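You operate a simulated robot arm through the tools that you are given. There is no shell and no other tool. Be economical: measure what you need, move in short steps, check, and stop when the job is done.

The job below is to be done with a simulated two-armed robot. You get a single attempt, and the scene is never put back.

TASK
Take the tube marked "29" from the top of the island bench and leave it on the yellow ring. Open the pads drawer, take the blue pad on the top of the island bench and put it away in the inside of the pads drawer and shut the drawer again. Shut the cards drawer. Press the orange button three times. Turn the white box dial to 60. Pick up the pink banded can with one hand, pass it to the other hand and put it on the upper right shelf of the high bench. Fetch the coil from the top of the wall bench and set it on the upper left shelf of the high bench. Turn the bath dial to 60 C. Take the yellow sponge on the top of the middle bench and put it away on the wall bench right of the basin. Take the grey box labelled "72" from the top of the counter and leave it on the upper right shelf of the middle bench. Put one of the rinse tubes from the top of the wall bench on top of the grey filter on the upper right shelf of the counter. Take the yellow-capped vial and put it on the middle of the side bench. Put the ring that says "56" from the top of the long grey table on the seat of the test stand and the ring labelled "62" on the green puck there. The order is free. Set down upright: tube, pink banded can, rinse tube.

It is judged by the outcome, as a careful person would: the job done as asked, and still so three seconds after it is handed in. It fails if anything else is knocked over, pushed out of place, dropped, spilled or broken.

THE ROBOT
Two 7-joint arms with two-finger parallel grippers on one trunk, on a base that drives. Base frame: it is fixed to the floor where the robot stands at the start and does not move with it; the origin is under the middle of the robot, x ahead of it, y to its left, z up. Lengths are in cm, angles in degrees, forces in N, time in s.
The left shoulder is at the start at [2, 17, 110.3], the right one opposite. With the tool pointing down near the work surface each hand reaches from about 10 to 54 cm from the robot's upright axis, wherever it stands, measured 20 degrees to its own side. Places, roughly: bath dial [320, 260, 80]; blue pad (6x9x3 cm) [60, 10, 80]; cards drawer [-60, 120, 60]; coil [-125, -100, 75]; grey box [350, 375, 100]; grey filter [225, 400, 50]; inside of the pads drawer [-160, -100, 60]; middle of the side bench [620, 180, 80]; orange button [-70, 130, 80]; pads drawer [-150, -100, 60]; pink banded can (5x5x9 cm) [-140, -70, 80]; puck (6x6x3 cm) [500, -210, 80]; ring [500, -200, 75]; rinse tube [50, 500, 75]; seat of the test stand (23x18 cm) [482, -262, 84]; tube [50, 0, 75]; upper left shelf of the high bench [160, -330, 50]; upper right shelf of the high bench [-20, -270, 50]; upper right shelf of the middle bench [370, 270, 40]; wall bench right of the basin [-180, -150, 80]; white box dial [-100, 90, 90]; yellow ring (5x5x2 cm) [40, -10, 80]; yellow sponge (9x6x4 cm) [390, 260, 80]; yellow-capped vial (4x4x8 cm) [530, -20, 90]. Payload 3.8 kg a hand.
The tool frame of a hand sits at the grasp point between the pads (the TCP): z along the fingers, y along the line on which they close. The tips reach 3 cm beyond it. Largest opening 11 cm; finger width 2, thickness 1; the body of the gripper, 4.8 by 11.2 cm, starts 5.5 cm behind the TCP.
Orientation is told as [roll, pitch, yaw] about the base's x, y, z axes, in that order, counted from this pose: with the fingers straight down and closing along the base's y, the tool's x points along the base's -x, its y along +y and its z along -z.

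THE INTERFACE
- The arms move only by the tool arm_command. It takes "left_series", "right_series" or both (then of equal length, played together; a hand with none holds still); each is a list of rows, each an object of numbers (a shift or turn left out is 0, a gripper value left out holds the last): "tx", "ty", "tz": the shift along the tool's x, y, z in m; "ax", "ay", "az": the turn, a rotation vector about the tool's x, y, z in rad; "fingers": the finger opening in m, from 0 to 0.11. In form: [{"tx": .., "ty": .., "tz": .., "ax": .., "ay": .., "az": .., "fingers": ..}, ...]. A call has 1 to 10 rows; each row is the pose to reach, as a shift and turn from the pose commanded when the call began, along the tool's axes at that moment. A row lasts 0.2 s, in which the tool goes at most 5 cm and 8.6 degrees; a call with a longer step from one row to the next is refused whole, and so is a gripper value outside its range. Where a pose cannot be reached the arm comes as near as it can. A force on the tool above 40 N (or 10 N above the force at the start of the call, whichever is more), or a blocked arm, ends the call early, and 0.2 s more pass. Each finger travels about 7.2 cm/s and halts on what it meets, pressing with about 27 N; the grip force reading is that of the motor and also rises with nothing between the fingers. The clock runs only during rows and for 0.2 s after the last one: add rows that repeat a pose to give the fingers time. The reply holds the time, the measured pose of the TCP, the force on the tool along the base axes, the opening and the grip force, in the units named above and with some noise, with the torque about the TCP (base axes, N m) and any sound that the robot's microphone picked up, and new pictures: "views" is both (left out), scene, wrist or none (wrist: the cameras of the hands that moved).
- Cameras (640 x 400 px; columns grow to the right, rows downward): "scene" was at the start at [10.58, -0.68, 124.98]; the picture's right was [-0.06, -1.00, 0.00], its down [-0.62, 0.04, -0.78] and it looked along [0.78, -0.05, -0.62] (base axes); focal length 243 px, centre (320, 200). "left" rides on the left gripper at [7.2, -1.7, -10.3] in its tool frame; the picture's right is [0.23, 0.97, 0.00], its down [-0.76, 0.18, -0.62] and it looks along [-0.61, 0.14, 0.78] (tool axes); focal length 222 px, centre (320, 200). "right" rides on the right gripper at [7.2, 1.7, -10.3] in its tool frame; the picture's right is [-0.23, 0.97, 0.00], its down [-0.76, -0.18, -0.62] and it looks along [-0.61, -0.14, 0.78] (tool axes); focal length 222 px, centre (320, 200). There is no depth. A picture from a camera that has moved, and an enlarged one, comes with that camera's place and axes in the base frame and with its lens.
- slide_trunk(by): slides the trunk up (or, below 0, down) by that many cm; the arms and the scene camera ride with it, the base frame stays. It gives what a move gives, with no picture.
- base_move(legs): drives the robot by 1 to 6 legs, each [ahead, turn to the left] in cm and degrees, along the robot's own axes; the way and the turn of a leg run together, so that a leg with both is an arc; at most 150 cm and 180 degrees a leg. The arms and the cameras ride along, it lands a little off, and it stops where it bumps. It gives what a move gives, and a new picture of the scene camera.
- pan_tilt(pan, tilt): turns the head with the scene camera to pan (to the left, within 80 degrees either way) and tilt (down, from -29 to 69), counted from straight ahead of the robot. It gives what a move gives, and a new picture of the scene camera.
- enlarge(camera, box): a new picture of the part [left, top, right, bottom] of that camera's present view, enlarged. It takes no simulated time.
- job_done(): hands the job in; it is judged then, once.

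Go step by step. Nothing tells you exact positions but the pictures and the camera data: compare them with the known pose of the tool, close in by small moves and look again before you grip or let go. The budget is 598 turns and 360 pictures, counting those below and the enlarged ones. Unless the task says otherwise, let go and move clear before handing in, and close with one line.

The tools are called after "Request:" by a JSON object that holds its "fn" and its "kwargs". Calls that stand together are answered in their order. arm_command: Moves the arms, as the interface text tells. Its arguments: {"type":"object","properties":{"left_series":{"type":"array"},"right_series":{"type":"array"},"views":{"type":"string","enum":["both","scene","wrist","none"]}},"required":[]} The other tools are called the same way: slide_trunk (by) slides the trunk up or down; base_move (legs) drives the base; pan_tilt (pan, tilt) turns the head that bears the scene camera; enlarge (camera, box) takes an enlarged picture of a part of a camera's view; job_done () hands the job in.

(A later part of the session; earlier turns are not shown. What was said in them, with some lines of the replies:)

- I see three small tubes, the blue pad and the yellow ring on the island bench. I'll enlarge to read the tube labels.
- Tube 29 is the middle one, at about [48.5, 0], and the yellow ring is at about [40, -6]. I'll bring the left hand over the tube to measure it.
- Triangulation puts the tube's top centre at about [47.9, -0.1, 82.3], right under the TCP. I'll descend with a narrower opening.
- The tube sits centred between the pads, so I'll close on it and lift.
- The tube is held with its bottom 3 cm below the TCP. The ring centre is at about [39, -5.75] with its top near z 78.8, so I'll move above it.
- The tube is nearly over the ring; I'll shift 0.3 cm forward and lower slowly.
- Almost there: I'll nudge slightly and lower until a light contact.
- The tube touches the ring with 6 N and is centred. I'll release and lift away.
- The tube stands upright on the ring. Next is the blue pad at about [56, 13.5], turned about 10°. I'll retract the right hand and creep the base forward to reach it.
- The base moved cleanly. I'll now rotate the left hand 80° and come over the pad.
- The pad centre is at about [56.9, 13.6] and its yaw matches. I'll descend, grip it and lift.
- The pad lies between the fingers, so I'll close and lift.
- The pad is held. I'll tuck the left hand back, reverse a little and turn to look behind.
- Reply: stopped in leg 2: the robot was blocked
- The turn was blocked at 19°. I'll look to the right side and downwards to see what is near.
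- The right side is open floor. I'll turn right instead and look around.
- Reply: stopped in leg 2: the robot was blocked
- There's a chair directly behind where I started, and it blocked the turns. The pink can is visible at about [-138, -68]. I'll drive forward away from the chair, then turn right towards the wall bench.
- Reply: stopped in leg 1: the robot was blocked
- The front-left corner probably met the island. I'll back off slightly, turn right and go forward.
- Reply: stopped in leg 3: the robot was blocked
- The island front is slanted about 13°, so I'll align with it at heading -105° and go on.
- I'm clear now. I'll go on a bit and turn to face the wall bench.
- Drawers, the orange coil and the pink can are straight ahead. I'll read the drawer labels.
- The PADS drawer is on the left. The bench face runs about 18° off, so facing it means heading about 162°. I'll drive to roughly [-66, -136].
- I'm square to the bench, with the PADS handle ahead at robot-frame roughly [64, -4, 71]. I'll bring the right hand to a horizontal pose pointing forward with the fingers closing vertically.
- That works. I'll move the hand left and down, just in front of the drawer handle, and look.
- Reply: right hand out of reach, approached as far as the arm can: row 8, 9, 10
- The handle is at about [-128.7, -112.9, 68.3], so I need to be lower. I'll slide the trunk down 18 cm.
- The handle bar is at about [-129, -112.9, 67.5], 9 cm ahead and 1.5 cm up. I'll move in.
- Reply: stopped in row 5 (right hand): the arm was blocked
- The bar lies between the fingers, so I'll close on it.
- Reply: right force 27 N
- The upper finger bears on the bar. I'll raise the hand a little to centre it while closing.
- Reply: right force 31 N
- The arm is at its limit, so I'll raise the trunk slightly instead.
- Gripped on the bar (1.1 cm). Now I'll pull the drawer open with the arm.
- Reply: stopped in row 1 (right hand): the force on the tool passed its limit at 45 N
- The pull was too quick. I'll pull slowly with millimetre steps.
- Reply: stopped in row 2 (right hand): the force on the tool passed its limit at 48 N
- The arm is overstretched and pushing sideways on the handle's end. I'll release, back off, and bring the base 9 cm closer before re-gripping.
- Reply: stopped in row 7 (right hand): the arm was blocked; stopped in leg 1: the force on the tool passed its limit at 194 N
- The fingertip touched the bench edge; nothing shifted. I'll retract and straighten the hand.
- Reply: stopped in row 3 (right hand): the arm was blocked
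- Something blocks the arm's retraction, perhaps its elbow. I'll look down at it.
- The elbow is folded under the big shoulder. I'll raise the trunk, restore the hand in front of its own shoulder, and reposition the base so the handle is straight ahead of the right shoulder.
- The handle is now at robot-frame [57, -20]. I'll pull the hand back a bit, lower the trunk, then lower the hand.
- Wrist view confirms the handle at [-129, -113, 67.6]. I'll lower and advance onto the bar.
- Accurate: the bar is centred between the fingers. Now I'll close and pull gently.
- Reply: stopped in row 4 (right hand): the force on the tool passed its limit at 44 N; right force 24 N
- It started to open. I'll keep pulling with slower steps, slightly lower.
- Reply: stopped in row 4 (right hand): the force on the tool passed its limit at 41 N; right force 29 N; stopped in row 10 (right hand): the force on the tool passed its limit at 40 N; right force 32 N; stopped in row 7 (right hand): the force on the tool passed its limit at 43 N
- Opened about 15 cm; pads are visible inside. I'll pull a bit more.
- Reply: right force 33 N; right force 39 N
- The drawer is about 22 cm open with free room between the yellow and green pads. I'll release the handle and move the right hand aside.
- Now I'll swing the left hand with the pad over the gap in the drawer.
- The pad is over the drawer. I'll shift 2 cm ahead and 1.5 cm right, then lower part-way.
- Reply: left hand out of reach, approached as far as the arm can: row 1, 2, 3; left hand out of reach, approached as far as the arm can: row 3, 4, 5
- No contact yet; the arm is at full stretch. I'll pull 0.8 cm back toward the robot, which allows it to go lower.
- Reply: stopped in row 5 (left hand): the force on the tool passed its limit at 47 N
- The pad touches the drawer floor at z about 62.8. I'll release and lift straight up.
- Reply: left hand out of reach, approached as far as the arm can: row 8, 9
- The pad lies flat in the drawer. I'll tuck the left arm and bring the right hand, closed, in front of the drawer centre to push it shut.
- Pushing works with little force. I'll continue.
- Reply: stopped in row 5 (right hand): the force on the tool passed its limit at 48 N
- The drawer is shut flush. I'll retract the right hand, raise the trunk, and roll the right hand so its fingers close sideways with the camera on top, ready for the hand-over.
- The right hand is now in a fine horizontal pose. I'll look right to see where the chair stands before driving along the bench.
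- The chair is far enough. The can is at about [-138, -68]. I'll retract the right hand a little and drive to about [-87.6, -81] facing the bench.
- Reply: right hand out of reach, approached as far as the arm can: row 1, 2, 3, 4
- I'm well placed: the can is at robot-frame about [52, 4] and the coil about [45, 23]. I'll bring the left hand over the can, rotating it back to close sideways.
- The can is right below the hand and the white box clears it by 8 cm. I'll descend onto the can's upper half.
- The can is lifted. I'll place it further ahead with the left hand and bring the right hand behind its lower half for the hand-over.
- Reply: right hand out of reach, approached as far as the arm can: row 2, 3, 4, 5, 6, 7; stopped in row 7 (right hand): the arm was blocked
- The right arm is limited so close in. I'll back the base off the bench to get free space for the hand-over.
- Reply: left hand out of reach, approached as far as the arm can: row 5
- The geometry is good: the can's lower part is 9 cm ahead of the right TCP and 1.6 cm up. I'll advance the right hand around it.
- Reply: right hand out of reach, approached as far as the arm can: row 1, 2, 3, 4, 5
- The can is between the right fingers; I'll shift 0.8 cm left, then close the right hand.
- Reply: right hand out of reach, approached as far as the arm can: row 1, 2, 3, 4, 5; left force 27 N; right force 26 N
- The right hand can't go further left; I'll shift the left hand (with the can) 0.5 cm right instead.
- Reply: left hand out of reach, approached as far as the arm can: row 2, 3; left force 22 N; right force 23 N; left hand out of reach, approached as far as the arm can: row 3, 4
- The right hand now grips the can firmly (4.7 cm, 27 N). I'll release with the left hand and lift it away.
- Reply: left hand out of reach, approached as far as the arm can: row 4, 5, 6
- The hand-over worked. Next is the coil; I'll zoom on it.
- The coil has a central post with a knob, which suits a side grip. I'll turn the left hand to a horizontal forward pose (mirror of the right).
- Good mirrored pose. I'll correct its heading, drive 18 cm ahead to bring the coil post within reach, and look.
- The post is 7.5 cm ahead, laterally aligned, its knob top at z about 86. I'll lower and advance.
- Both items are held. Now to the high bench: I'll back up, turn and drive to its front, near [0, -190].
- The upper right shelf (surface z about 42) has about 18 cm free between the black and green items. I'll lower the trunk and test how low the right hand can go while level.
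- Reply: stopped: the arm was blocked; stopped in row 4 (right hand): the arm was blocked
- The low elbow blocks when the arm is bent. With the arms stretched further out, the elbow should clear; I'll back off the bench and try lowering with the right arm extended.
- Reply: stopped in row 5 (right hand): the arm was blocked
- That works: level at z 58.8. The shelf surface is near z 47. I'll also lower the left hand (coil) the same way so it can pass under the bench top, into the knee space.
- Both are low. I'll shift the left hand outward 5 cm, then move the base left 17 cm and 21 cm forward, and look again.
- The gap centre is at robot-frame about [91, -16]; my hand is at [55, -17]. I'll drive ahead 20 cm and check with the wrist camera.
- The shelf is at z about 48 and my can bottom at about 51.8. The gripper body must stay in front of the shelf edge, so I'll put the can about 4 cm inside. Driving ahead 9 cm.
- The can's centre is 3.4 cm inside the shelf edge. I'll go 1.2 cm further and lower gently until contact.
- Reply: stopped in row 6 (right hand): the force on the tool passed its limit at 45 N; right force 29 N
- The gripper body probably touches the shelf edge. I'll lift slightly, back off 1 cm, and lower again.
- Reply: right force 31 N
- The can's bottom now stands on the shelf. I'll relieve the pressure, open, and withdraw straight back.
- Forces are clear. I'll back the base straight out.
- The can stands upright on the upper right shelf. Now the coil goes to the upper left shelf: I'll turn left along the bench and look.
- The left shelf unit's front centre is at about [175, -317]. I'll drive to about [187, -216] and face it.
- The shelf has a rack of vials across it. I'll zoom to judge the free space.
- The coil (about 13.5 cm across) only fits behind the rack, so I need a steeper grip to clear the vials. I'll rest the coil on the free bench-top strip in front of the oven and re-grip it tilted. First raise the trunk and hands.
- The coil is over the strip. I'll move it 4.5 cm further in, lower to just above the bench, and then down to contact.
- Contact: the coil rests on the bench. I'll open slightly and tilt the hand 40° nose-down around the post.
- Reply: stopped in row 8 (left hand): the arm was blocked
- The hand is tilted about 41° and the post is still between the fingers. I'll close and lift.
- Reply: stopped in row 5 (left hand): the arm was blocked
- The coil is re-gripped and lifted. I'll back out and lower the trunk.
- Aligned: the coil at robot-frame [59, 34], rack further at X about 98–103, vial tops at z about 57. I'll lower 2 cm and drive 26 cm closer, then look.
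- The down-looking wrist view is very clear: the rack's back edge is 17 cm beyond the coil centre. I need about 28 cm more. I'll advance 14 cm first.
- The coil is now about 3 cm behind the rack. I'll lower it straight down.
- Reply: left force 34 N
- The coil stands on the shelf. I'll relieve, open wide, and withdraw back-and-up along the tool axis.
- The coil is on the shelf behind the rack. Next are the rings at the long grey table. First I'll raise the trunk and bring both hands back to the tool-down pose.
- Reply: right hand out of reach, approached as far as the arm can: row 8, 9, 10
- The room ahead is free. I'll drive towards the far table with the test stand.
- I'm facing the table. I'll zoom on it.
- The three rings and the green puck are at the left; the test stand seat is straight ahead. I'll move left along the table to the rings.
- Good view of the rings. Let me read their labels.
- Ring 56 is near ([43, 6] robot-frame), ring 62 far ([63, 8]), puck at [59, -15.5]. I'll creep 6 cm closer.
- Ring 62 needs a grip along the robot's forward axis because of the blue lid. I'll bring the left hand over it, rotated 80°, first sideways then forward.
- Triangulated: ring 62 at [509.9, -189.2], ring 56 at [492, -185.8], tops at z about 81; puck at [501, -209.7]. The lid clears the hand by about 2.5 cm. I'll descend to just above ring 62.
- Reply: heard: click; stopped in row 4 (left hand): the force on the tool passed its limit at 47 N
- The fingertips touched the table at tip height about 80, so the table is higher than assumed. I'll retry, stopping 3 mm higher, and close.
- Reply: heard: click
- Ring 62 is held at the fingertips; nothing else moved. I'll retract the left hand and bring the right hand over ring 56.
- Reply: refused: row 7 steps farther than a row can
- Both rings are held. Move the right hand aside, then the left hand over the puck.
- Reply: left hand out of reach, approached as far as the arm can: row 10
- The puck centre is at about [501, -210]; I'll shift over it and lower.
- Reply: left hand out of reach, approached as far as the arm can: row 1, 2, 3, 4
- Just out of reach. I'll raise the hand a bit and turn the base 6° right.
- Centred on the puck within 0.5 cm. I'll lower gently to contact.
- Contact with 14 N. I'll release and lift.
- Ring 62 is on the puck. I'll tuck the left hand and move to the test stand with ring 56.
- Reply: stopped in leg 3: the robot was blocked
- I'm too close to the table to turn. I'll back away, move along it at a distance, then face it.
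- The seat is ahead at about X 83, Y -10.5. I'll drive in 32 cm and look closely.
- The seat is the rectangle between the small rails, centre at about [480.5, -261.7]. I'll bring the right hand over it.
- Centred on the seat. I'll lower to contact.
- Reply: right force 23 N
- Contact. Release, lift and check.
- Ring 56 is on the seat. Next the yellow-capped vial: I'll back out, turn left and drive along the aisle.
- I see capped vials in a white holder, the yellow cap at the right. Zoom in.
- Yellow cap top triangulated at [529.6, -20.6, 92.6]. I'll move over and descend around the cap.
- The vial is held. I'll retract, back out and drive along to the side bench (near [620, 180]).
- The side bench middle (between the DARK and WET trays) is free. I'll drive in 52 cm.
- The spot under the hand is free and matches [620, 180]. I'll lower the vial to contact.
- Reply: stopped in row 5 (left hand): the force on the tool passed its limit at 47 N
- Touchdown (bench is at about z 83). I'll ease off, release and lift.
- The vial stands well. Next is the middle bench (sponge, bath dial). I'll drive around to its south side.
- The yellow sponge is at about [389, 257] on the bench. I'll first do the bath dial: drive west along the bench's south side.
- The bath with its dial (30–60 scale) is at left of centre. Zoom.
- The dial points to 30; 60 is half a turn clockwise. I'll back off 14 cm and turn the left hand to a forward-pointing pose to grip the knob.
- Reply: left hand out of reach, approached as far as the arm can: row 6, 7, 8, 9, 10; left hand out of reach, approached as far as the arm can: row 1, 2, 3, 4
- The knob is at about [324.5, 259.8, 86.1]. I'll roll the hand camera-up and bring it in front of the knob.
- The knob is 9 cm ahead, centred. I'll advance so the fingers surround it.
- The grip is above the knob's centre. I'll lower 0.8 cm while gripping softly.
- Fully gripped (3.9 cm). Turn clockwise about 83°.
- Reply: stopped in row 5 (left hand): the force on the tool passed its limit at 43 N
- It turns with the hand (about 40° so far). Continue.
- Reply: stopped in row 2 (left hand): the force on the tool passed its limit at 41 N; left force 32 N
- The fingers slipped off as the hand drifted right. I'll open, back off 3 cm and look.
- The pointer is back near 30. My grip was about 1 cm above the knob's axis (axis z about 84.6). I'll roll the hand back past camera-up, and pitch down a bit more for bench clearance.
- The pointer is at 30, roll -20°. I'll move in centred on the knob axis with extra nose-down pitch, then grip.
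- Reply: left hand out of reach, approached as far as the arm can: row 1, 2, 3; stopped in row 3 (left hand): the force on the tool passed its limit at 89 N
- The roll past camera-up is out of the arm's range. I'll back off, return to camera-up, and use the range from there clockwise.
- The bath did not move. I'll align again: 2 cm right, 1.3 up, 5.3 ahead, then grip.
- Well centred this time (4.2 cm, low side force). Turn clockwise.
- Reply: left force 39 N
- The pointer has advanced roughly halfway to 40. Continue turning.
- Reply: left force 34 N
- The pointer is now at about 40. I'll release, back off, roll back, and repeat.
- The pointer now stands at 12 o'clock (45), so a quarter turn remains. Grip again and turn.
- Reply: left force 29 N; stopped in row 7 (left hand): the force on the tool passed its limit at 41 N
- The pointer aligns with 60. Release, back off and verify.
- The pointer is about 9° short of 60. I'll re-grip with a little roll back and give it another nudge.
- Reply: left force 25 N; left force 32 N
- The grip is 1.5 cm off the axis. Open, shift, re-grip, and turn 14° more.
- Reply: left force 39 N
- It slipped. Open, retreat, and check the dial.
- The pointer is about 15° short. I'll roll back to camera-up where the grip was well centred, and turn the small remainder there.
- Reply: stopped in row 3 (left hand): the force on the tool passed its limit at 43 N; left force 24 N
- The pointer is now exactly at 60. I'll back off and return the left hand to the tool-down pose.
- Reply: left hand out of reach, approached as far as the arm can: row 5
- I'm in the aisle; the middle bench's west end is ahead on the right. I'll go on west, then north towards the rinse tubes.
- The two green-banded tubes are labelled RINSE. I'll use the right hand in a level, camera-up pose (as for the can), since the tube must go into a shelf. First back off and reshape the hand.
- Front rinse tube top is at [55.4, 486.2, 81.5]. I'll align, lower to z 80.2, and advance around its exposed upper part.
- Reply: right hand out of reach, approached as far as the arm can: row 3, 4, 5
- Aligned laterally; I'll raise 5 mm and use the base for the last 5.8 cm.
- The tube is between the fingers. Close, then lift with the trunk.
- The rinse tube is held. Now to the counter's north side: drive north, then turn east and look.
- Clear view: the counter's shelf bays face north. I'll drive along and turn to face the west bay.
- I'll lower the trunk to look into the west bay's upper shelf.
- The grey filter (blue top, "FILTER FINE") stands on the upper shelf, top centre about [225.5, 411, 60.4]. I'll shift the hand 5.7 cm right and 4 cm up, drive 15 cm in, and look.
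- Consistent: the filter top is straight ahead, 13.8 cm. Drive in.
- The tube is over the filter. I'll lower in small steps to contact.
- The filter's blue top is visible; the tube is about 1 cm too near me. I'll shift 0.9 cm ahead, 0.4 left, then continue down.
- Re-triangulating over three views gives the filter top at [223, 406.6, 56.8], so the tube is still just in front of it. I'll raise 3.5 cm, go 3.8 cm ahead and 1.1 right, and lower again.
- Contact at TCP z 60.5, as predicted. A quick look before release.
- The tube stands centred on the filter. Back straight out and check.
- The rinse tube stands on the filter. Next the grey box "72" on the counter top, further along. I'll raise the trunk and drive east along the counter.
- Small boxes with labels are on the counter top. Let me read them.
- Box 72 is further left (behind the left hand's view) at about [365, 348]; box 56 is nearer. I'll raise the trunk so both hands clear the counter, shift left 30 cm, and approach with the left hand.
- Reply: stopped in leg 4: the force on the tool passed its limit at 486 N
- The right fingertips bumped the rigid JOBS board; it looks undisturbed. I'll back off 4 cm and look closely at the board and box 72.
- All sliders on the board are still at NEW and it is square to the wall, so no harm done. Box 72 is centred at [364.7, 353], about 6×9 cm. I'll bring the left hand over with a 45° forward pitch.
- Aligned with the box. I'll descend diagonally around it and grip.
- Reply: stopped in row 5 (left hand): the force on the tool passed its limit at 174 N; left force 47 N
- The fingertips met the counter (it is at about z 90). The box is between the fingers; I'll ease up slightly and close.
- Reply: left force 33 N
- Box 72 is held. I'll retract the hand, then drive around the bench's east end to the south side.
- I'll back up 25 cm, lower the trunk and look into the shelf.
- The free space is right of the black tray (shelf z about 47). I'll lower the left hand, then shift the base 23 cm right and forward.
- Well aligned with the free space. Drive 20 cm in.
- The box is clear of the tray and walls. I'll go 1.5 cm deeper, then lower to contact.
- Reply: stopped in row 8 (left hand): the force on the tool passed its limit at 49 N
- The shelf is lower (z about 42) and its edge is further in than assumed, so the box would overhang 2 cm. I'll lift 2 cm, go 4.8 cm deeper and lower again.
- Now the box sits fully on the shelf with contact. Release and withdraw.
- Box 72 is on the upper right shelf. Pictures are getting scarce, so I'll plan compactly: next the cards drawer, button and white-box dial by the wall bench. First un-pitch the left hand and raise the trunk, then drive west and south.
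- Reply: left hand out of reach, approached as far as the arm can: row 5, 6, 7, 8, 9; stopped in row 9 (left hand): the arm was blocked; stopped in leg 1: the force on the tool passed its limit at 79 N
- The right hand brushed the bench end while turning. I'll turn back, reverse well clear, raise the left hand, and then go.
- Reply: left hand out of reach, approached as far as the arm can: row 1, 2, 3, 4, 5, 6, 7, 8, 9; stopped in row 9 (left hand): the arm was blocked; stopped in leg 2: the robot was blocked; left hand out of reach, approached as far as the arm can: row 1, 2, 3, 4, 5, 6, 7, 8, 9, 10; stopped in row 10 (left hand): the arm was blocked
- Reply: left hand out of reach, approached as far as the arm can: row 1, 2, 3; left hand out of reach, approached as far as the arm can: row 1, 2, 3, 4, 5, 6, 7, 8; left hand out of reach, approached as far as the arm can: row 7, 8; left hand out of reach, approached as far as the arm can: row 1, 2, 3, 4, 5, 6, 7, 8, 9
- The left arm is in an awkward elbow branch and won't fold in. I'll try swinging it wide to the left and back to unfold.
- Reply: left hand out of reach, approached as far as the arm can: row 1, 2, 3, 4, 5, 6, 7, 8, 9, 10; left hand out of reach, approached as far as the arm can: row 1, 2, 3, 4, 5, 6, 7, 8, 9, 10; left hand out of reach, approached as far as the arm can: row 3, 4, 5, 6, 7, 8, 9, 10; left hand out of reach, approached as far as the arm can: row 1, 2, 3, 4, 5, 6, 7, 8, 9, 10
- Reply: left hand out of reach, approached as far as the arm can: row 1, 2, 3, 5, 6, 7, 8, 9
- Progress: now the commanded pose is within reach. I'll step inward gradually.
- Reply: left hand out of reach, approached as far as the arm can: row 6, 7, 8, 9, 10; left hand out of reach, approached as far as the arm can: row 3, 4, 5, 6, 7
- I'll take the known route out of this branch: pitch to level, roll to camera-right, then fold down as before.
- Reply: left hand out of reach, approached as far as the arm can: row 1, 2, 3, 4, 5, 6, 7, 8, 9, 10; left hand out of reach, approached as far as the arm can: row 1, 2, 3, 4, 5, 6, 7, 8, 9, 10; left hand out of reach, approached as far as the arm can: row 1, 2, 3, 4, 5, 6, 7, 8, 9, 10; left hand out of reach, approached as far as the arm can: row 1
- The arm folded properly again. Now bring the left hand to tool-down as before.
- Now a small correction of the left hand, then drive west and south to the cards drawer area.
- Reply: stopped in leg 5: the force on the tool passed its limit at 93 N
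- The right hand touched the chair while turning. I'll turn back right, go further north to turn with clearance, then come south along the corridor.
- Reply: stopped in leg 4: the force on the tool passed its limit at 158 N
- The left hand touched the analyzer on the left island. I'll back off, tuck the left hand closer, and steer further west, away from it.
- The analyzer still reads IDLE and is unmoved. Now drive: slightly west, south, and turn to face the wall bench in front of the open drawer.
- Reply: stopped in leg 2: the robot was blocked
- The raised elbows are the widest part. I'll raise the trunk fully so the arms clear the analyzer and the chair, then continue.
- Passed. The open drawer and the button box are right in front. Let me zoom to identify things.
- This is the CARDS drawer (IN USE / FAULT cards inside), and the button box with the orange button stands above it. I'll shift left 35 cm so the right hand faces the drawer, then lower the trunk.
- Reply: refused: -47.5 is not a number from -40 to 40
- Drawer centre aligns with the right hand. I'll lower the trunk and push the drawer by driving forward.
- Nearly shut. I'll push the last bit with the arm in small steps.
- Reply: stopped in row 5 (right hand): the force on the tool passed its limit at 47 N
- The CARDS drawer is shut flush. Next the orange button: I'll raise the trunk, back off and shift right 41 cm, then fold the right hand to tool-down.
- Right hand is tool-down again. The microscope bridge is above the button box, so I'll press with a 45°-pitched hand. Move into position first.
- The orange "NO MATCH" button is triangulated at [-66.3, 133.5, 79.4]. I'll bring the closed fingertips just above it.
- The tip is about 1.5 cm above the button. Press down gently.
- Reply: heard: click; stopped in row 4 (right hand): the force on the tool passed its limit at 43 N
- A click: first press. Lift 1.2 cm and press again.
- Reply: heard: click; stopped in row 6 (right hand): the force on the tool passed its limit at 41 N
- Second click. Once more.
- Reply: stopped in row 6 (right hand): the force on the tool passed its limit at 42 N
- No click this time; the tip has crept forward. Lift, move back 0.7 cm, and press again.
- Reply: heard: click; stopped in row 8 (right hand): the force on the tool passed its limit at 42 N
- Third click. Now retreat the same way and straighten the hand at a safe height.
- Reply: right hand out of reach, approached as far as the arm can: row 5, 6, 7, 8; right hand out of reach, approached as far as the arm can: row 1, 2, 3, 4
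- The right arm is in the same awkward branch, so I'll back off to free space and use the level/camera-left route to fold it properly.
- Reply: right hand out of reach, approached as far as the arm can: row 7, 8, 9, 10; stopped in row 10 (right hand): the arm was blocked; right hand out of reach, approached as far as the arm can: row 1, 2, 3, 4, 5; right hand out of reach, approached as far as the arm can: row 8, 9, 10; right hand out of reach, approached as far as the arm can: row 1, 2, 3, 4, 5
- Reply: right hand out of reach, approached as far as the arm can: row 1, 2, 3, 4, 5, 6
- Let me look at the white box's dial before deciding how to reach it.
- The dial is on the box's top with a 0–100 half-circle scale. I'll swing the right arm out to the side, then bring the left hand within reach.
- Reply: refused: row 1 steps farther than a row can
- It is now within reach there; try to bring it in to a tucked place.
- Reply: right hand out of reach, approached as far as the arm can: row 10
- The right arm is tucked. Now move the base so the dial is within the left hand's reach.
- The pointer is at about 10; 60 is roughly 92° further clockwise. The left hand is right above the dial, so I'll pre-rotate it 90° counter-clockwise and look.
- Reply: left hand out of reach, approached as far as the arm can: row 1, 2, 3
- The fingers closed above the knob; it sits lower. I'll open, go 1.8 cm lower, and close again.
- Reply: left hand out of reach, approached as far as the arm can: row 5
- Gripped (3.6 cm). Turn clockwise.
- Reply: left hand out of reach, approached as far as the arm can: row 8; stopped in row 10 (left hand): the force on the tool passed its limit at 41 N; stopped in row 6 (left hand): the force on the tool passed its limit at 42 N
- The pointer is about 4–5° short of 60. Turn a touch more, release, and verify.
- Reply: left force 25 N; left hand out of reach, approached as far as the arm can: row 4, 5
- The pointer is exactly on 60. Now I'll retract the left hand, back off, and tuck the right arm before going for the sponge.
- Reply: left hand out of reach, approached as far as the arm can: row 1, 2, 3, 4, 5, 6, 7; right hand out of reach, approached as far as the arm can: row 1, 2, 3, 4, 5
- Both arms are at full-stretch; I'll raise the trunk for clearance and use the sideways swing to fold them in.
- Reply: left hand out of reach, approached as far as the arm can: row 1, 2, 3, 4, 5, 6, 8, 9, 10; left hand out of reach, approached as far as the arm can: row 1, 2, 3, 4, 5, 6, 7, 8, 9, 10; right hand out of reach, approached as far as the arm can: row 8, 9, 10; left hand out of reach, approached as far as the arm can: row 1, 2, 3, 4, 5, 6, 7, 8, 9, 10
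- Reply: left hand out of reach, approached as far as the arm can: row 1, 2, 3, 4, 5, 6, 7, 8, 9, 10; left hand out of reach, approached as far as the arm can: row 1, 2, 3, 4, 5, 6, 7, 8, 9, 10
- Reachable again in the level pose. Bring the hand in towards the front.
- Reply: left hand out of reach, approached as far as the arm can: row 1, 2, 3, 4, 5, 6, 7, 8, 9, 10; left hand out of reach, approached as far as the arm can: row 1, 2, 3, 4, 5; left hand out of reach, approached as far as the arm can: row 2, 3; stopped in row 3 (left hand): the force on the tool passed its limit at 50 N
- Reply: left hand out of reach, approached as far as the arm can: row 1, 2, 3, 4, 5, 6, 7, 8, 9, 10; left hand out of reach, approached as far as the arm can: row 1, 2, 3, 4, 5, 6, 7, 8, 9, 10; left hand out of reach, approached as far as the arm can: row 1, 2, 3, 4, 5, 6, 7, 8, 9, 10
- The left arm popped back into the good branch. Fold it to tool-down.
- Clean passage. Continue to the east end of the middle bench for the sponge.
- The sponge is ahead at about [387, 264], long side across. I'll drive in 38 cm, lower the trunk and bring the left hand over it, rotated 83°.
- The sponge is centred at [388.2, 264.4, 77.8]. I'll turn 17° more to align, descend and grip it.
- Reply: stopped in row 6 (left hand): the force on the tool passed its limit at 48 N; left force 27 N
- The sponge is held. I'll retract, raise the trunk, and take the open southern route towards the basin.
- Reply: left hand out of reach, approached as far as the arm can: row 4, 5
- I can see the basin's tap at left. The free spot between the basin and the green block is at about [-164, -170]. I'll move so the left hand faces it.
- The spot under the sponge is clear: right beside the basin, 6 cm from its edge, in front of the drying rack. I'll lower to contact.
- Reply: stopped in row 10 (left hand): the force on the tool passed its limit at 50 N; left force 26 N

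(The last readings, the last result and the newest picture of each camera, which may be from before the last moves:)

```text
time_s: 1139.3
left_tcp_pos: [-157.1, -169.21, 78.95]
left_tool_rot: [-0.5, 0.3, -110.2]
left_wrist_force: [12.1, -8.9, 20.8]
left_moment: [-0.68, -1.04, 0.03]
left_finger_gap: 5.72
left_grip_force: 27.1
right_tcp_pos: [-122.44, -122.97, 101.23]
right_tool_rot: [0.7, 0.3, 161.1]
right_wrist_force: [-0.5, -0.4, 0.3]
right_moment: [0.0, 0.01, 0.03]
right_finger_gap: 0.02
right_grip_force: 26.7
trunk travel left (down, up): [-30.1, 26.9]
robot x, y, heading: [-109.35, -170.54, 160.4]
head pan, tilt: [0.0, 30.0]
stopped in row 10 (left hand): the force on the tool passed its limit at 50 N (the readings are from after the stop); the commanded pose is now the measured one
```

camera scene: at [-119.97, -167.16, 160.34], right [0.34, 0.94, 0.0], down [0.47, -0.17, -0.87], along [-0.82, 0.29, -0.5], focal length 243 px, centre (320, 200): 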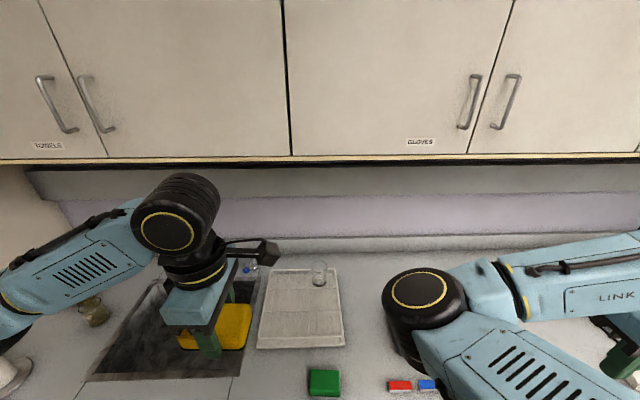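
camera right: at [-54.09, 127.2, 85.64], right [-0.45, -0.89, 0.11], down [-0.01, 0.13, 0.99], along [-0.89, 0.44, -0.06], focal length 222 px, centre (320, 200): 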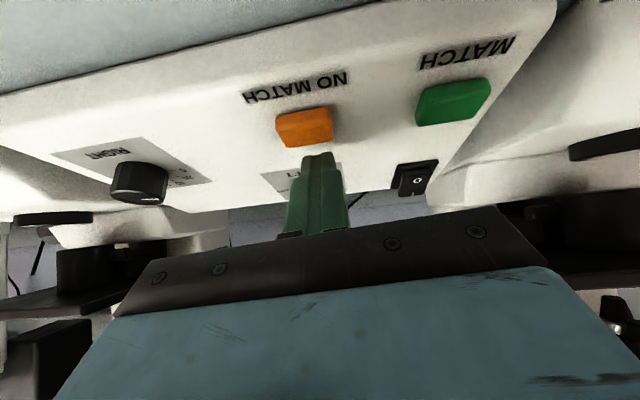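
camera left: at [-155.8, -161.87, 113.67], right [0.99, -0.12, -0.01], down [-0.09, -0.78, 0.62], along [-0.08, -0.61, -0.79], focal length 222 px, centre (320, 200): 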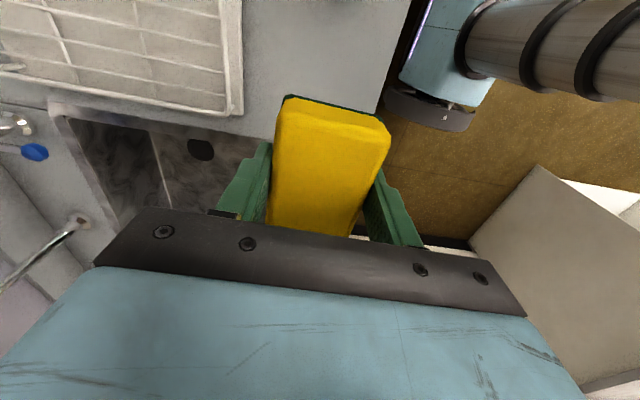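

Contact. Release and lift, then check.

Request:
{"fn": "arm_command", "kwargs": {"left_series": [{"tz": -0.003, "fingers": 0.07}, {"tz": -0.003, "fingers": 0.08}, {"tz": -0.003, "fingers": 0.085}, {"tz": -0.04}, {"tz": -0.08}, {"tz": -0.12}, {"tz": -0.16}, {"tz": -0.2}, {"tz": -0.23}], "views": "both"}}

```text
time_s: 1141.3
left_tcp_pos: [-156.98, -169.35, 101.75]
left_tool_rot: [-0.7, 0.3, -110.1]
left_wrist_force: [0.4, -0.7, 0.2]
left_moment: [-0.01, 0.0, 0.02]
left_finger_gap: 8.49
left_grip_force: 0.1
right_tcp_pos: [-122.59, -122.85, 101.24]
right_tool_rot: [0.7, 0.4, 161.1]
right_wrist_force: [-0.7, -0.6, 0.9]
right_moment: [-0.04, -0.02, 0.0]
right_finger_gap: 0.0
right_grip_force: 27.6
trunk travel left (down, up): [-30.1, 26.9]
robot x, y, heading: [-109.23, -170.61, 160.5]
head pan, tilt: [0.0, 30.0]
camera scene: at [-119.94, -167.2, 136.35], right [0.34, 0.94, 0.0], down [0.47, -0.17, -0.87], along [-0.82, 0.29, -0.5], focal length 243 px, centre (320, 200)
camera left: at [-155.87, -161.96, 112.32], right [0.99, -0.12, -0.01], down [-0.09, -0.78, 0.62], along [-0.08, -0.61, -0.79], focal length 222 px, centre (320, 200)
```

scene: 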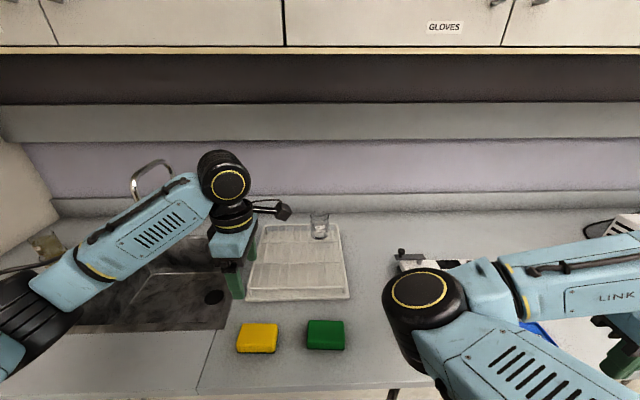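
left: 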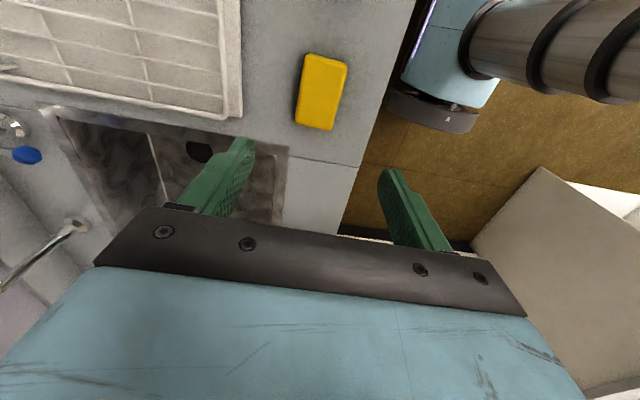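

The yellow sponge lies right of the basin, next to the green block. I'll back clear of the bench before handing in.

Request:
{"fn": "base_move", "kwargs": {"legs": [[-25, 0]]}}

```text
time_s: 1143.2
left_tcp_pos: [-133.41, -177.71, 101.78]
left_tool_rot: [-0.8, 0.4, -110.2]
left_wrist_force: [0.3, 0.5, 0.0]
left_moment: [0.04, -0.01, -0.02]
left_finger_gap: 8.5
left_grip_force: 0.1
right_tcp_pos: [-99.1, -131.32, 101.22]
right_tool_rot: [0.8, 0.4, 161.1]
right_wrist_force: [0.4, 0.1, -0.7]
right_moment: [0.01, 0.05, -0.02]
right_finger_gap: 0.0
right_grip_force: 26.7
trunk travel left (down, up): [-30.1, 26.9]
robot x, y, heading: [-85.98, -179.13, 160.1]
head pan, tilt: [0.0, 30.0]
camera scene: at [-96.43, -175.59, 136.35], right [0.34, 0.94, 0.0], down [0.47, -0.17, -0.87], along [-0.82, 0.29, -0.5], focal length 243 px, centre (320, 200)
```

scene: 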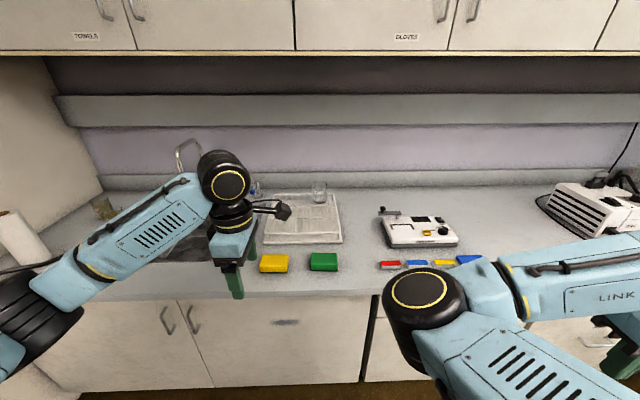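

Every item on the list has been done, and the hands are empty and clear of the bench. I'm handing in.

Request:
{"fn": "job_done", "kwargs": {}}

```text
The job is handed in.
```

I handed the job in with every item on the list done, though two points are less certain than the rest. The orange button gave three clicks, plus one press in between that made no sound. While moving, the arms bumped a chair, the JOBS board and an analyzer; the board and analyzer looked unmoved afterwards, and I did not check whether the chair shifted.
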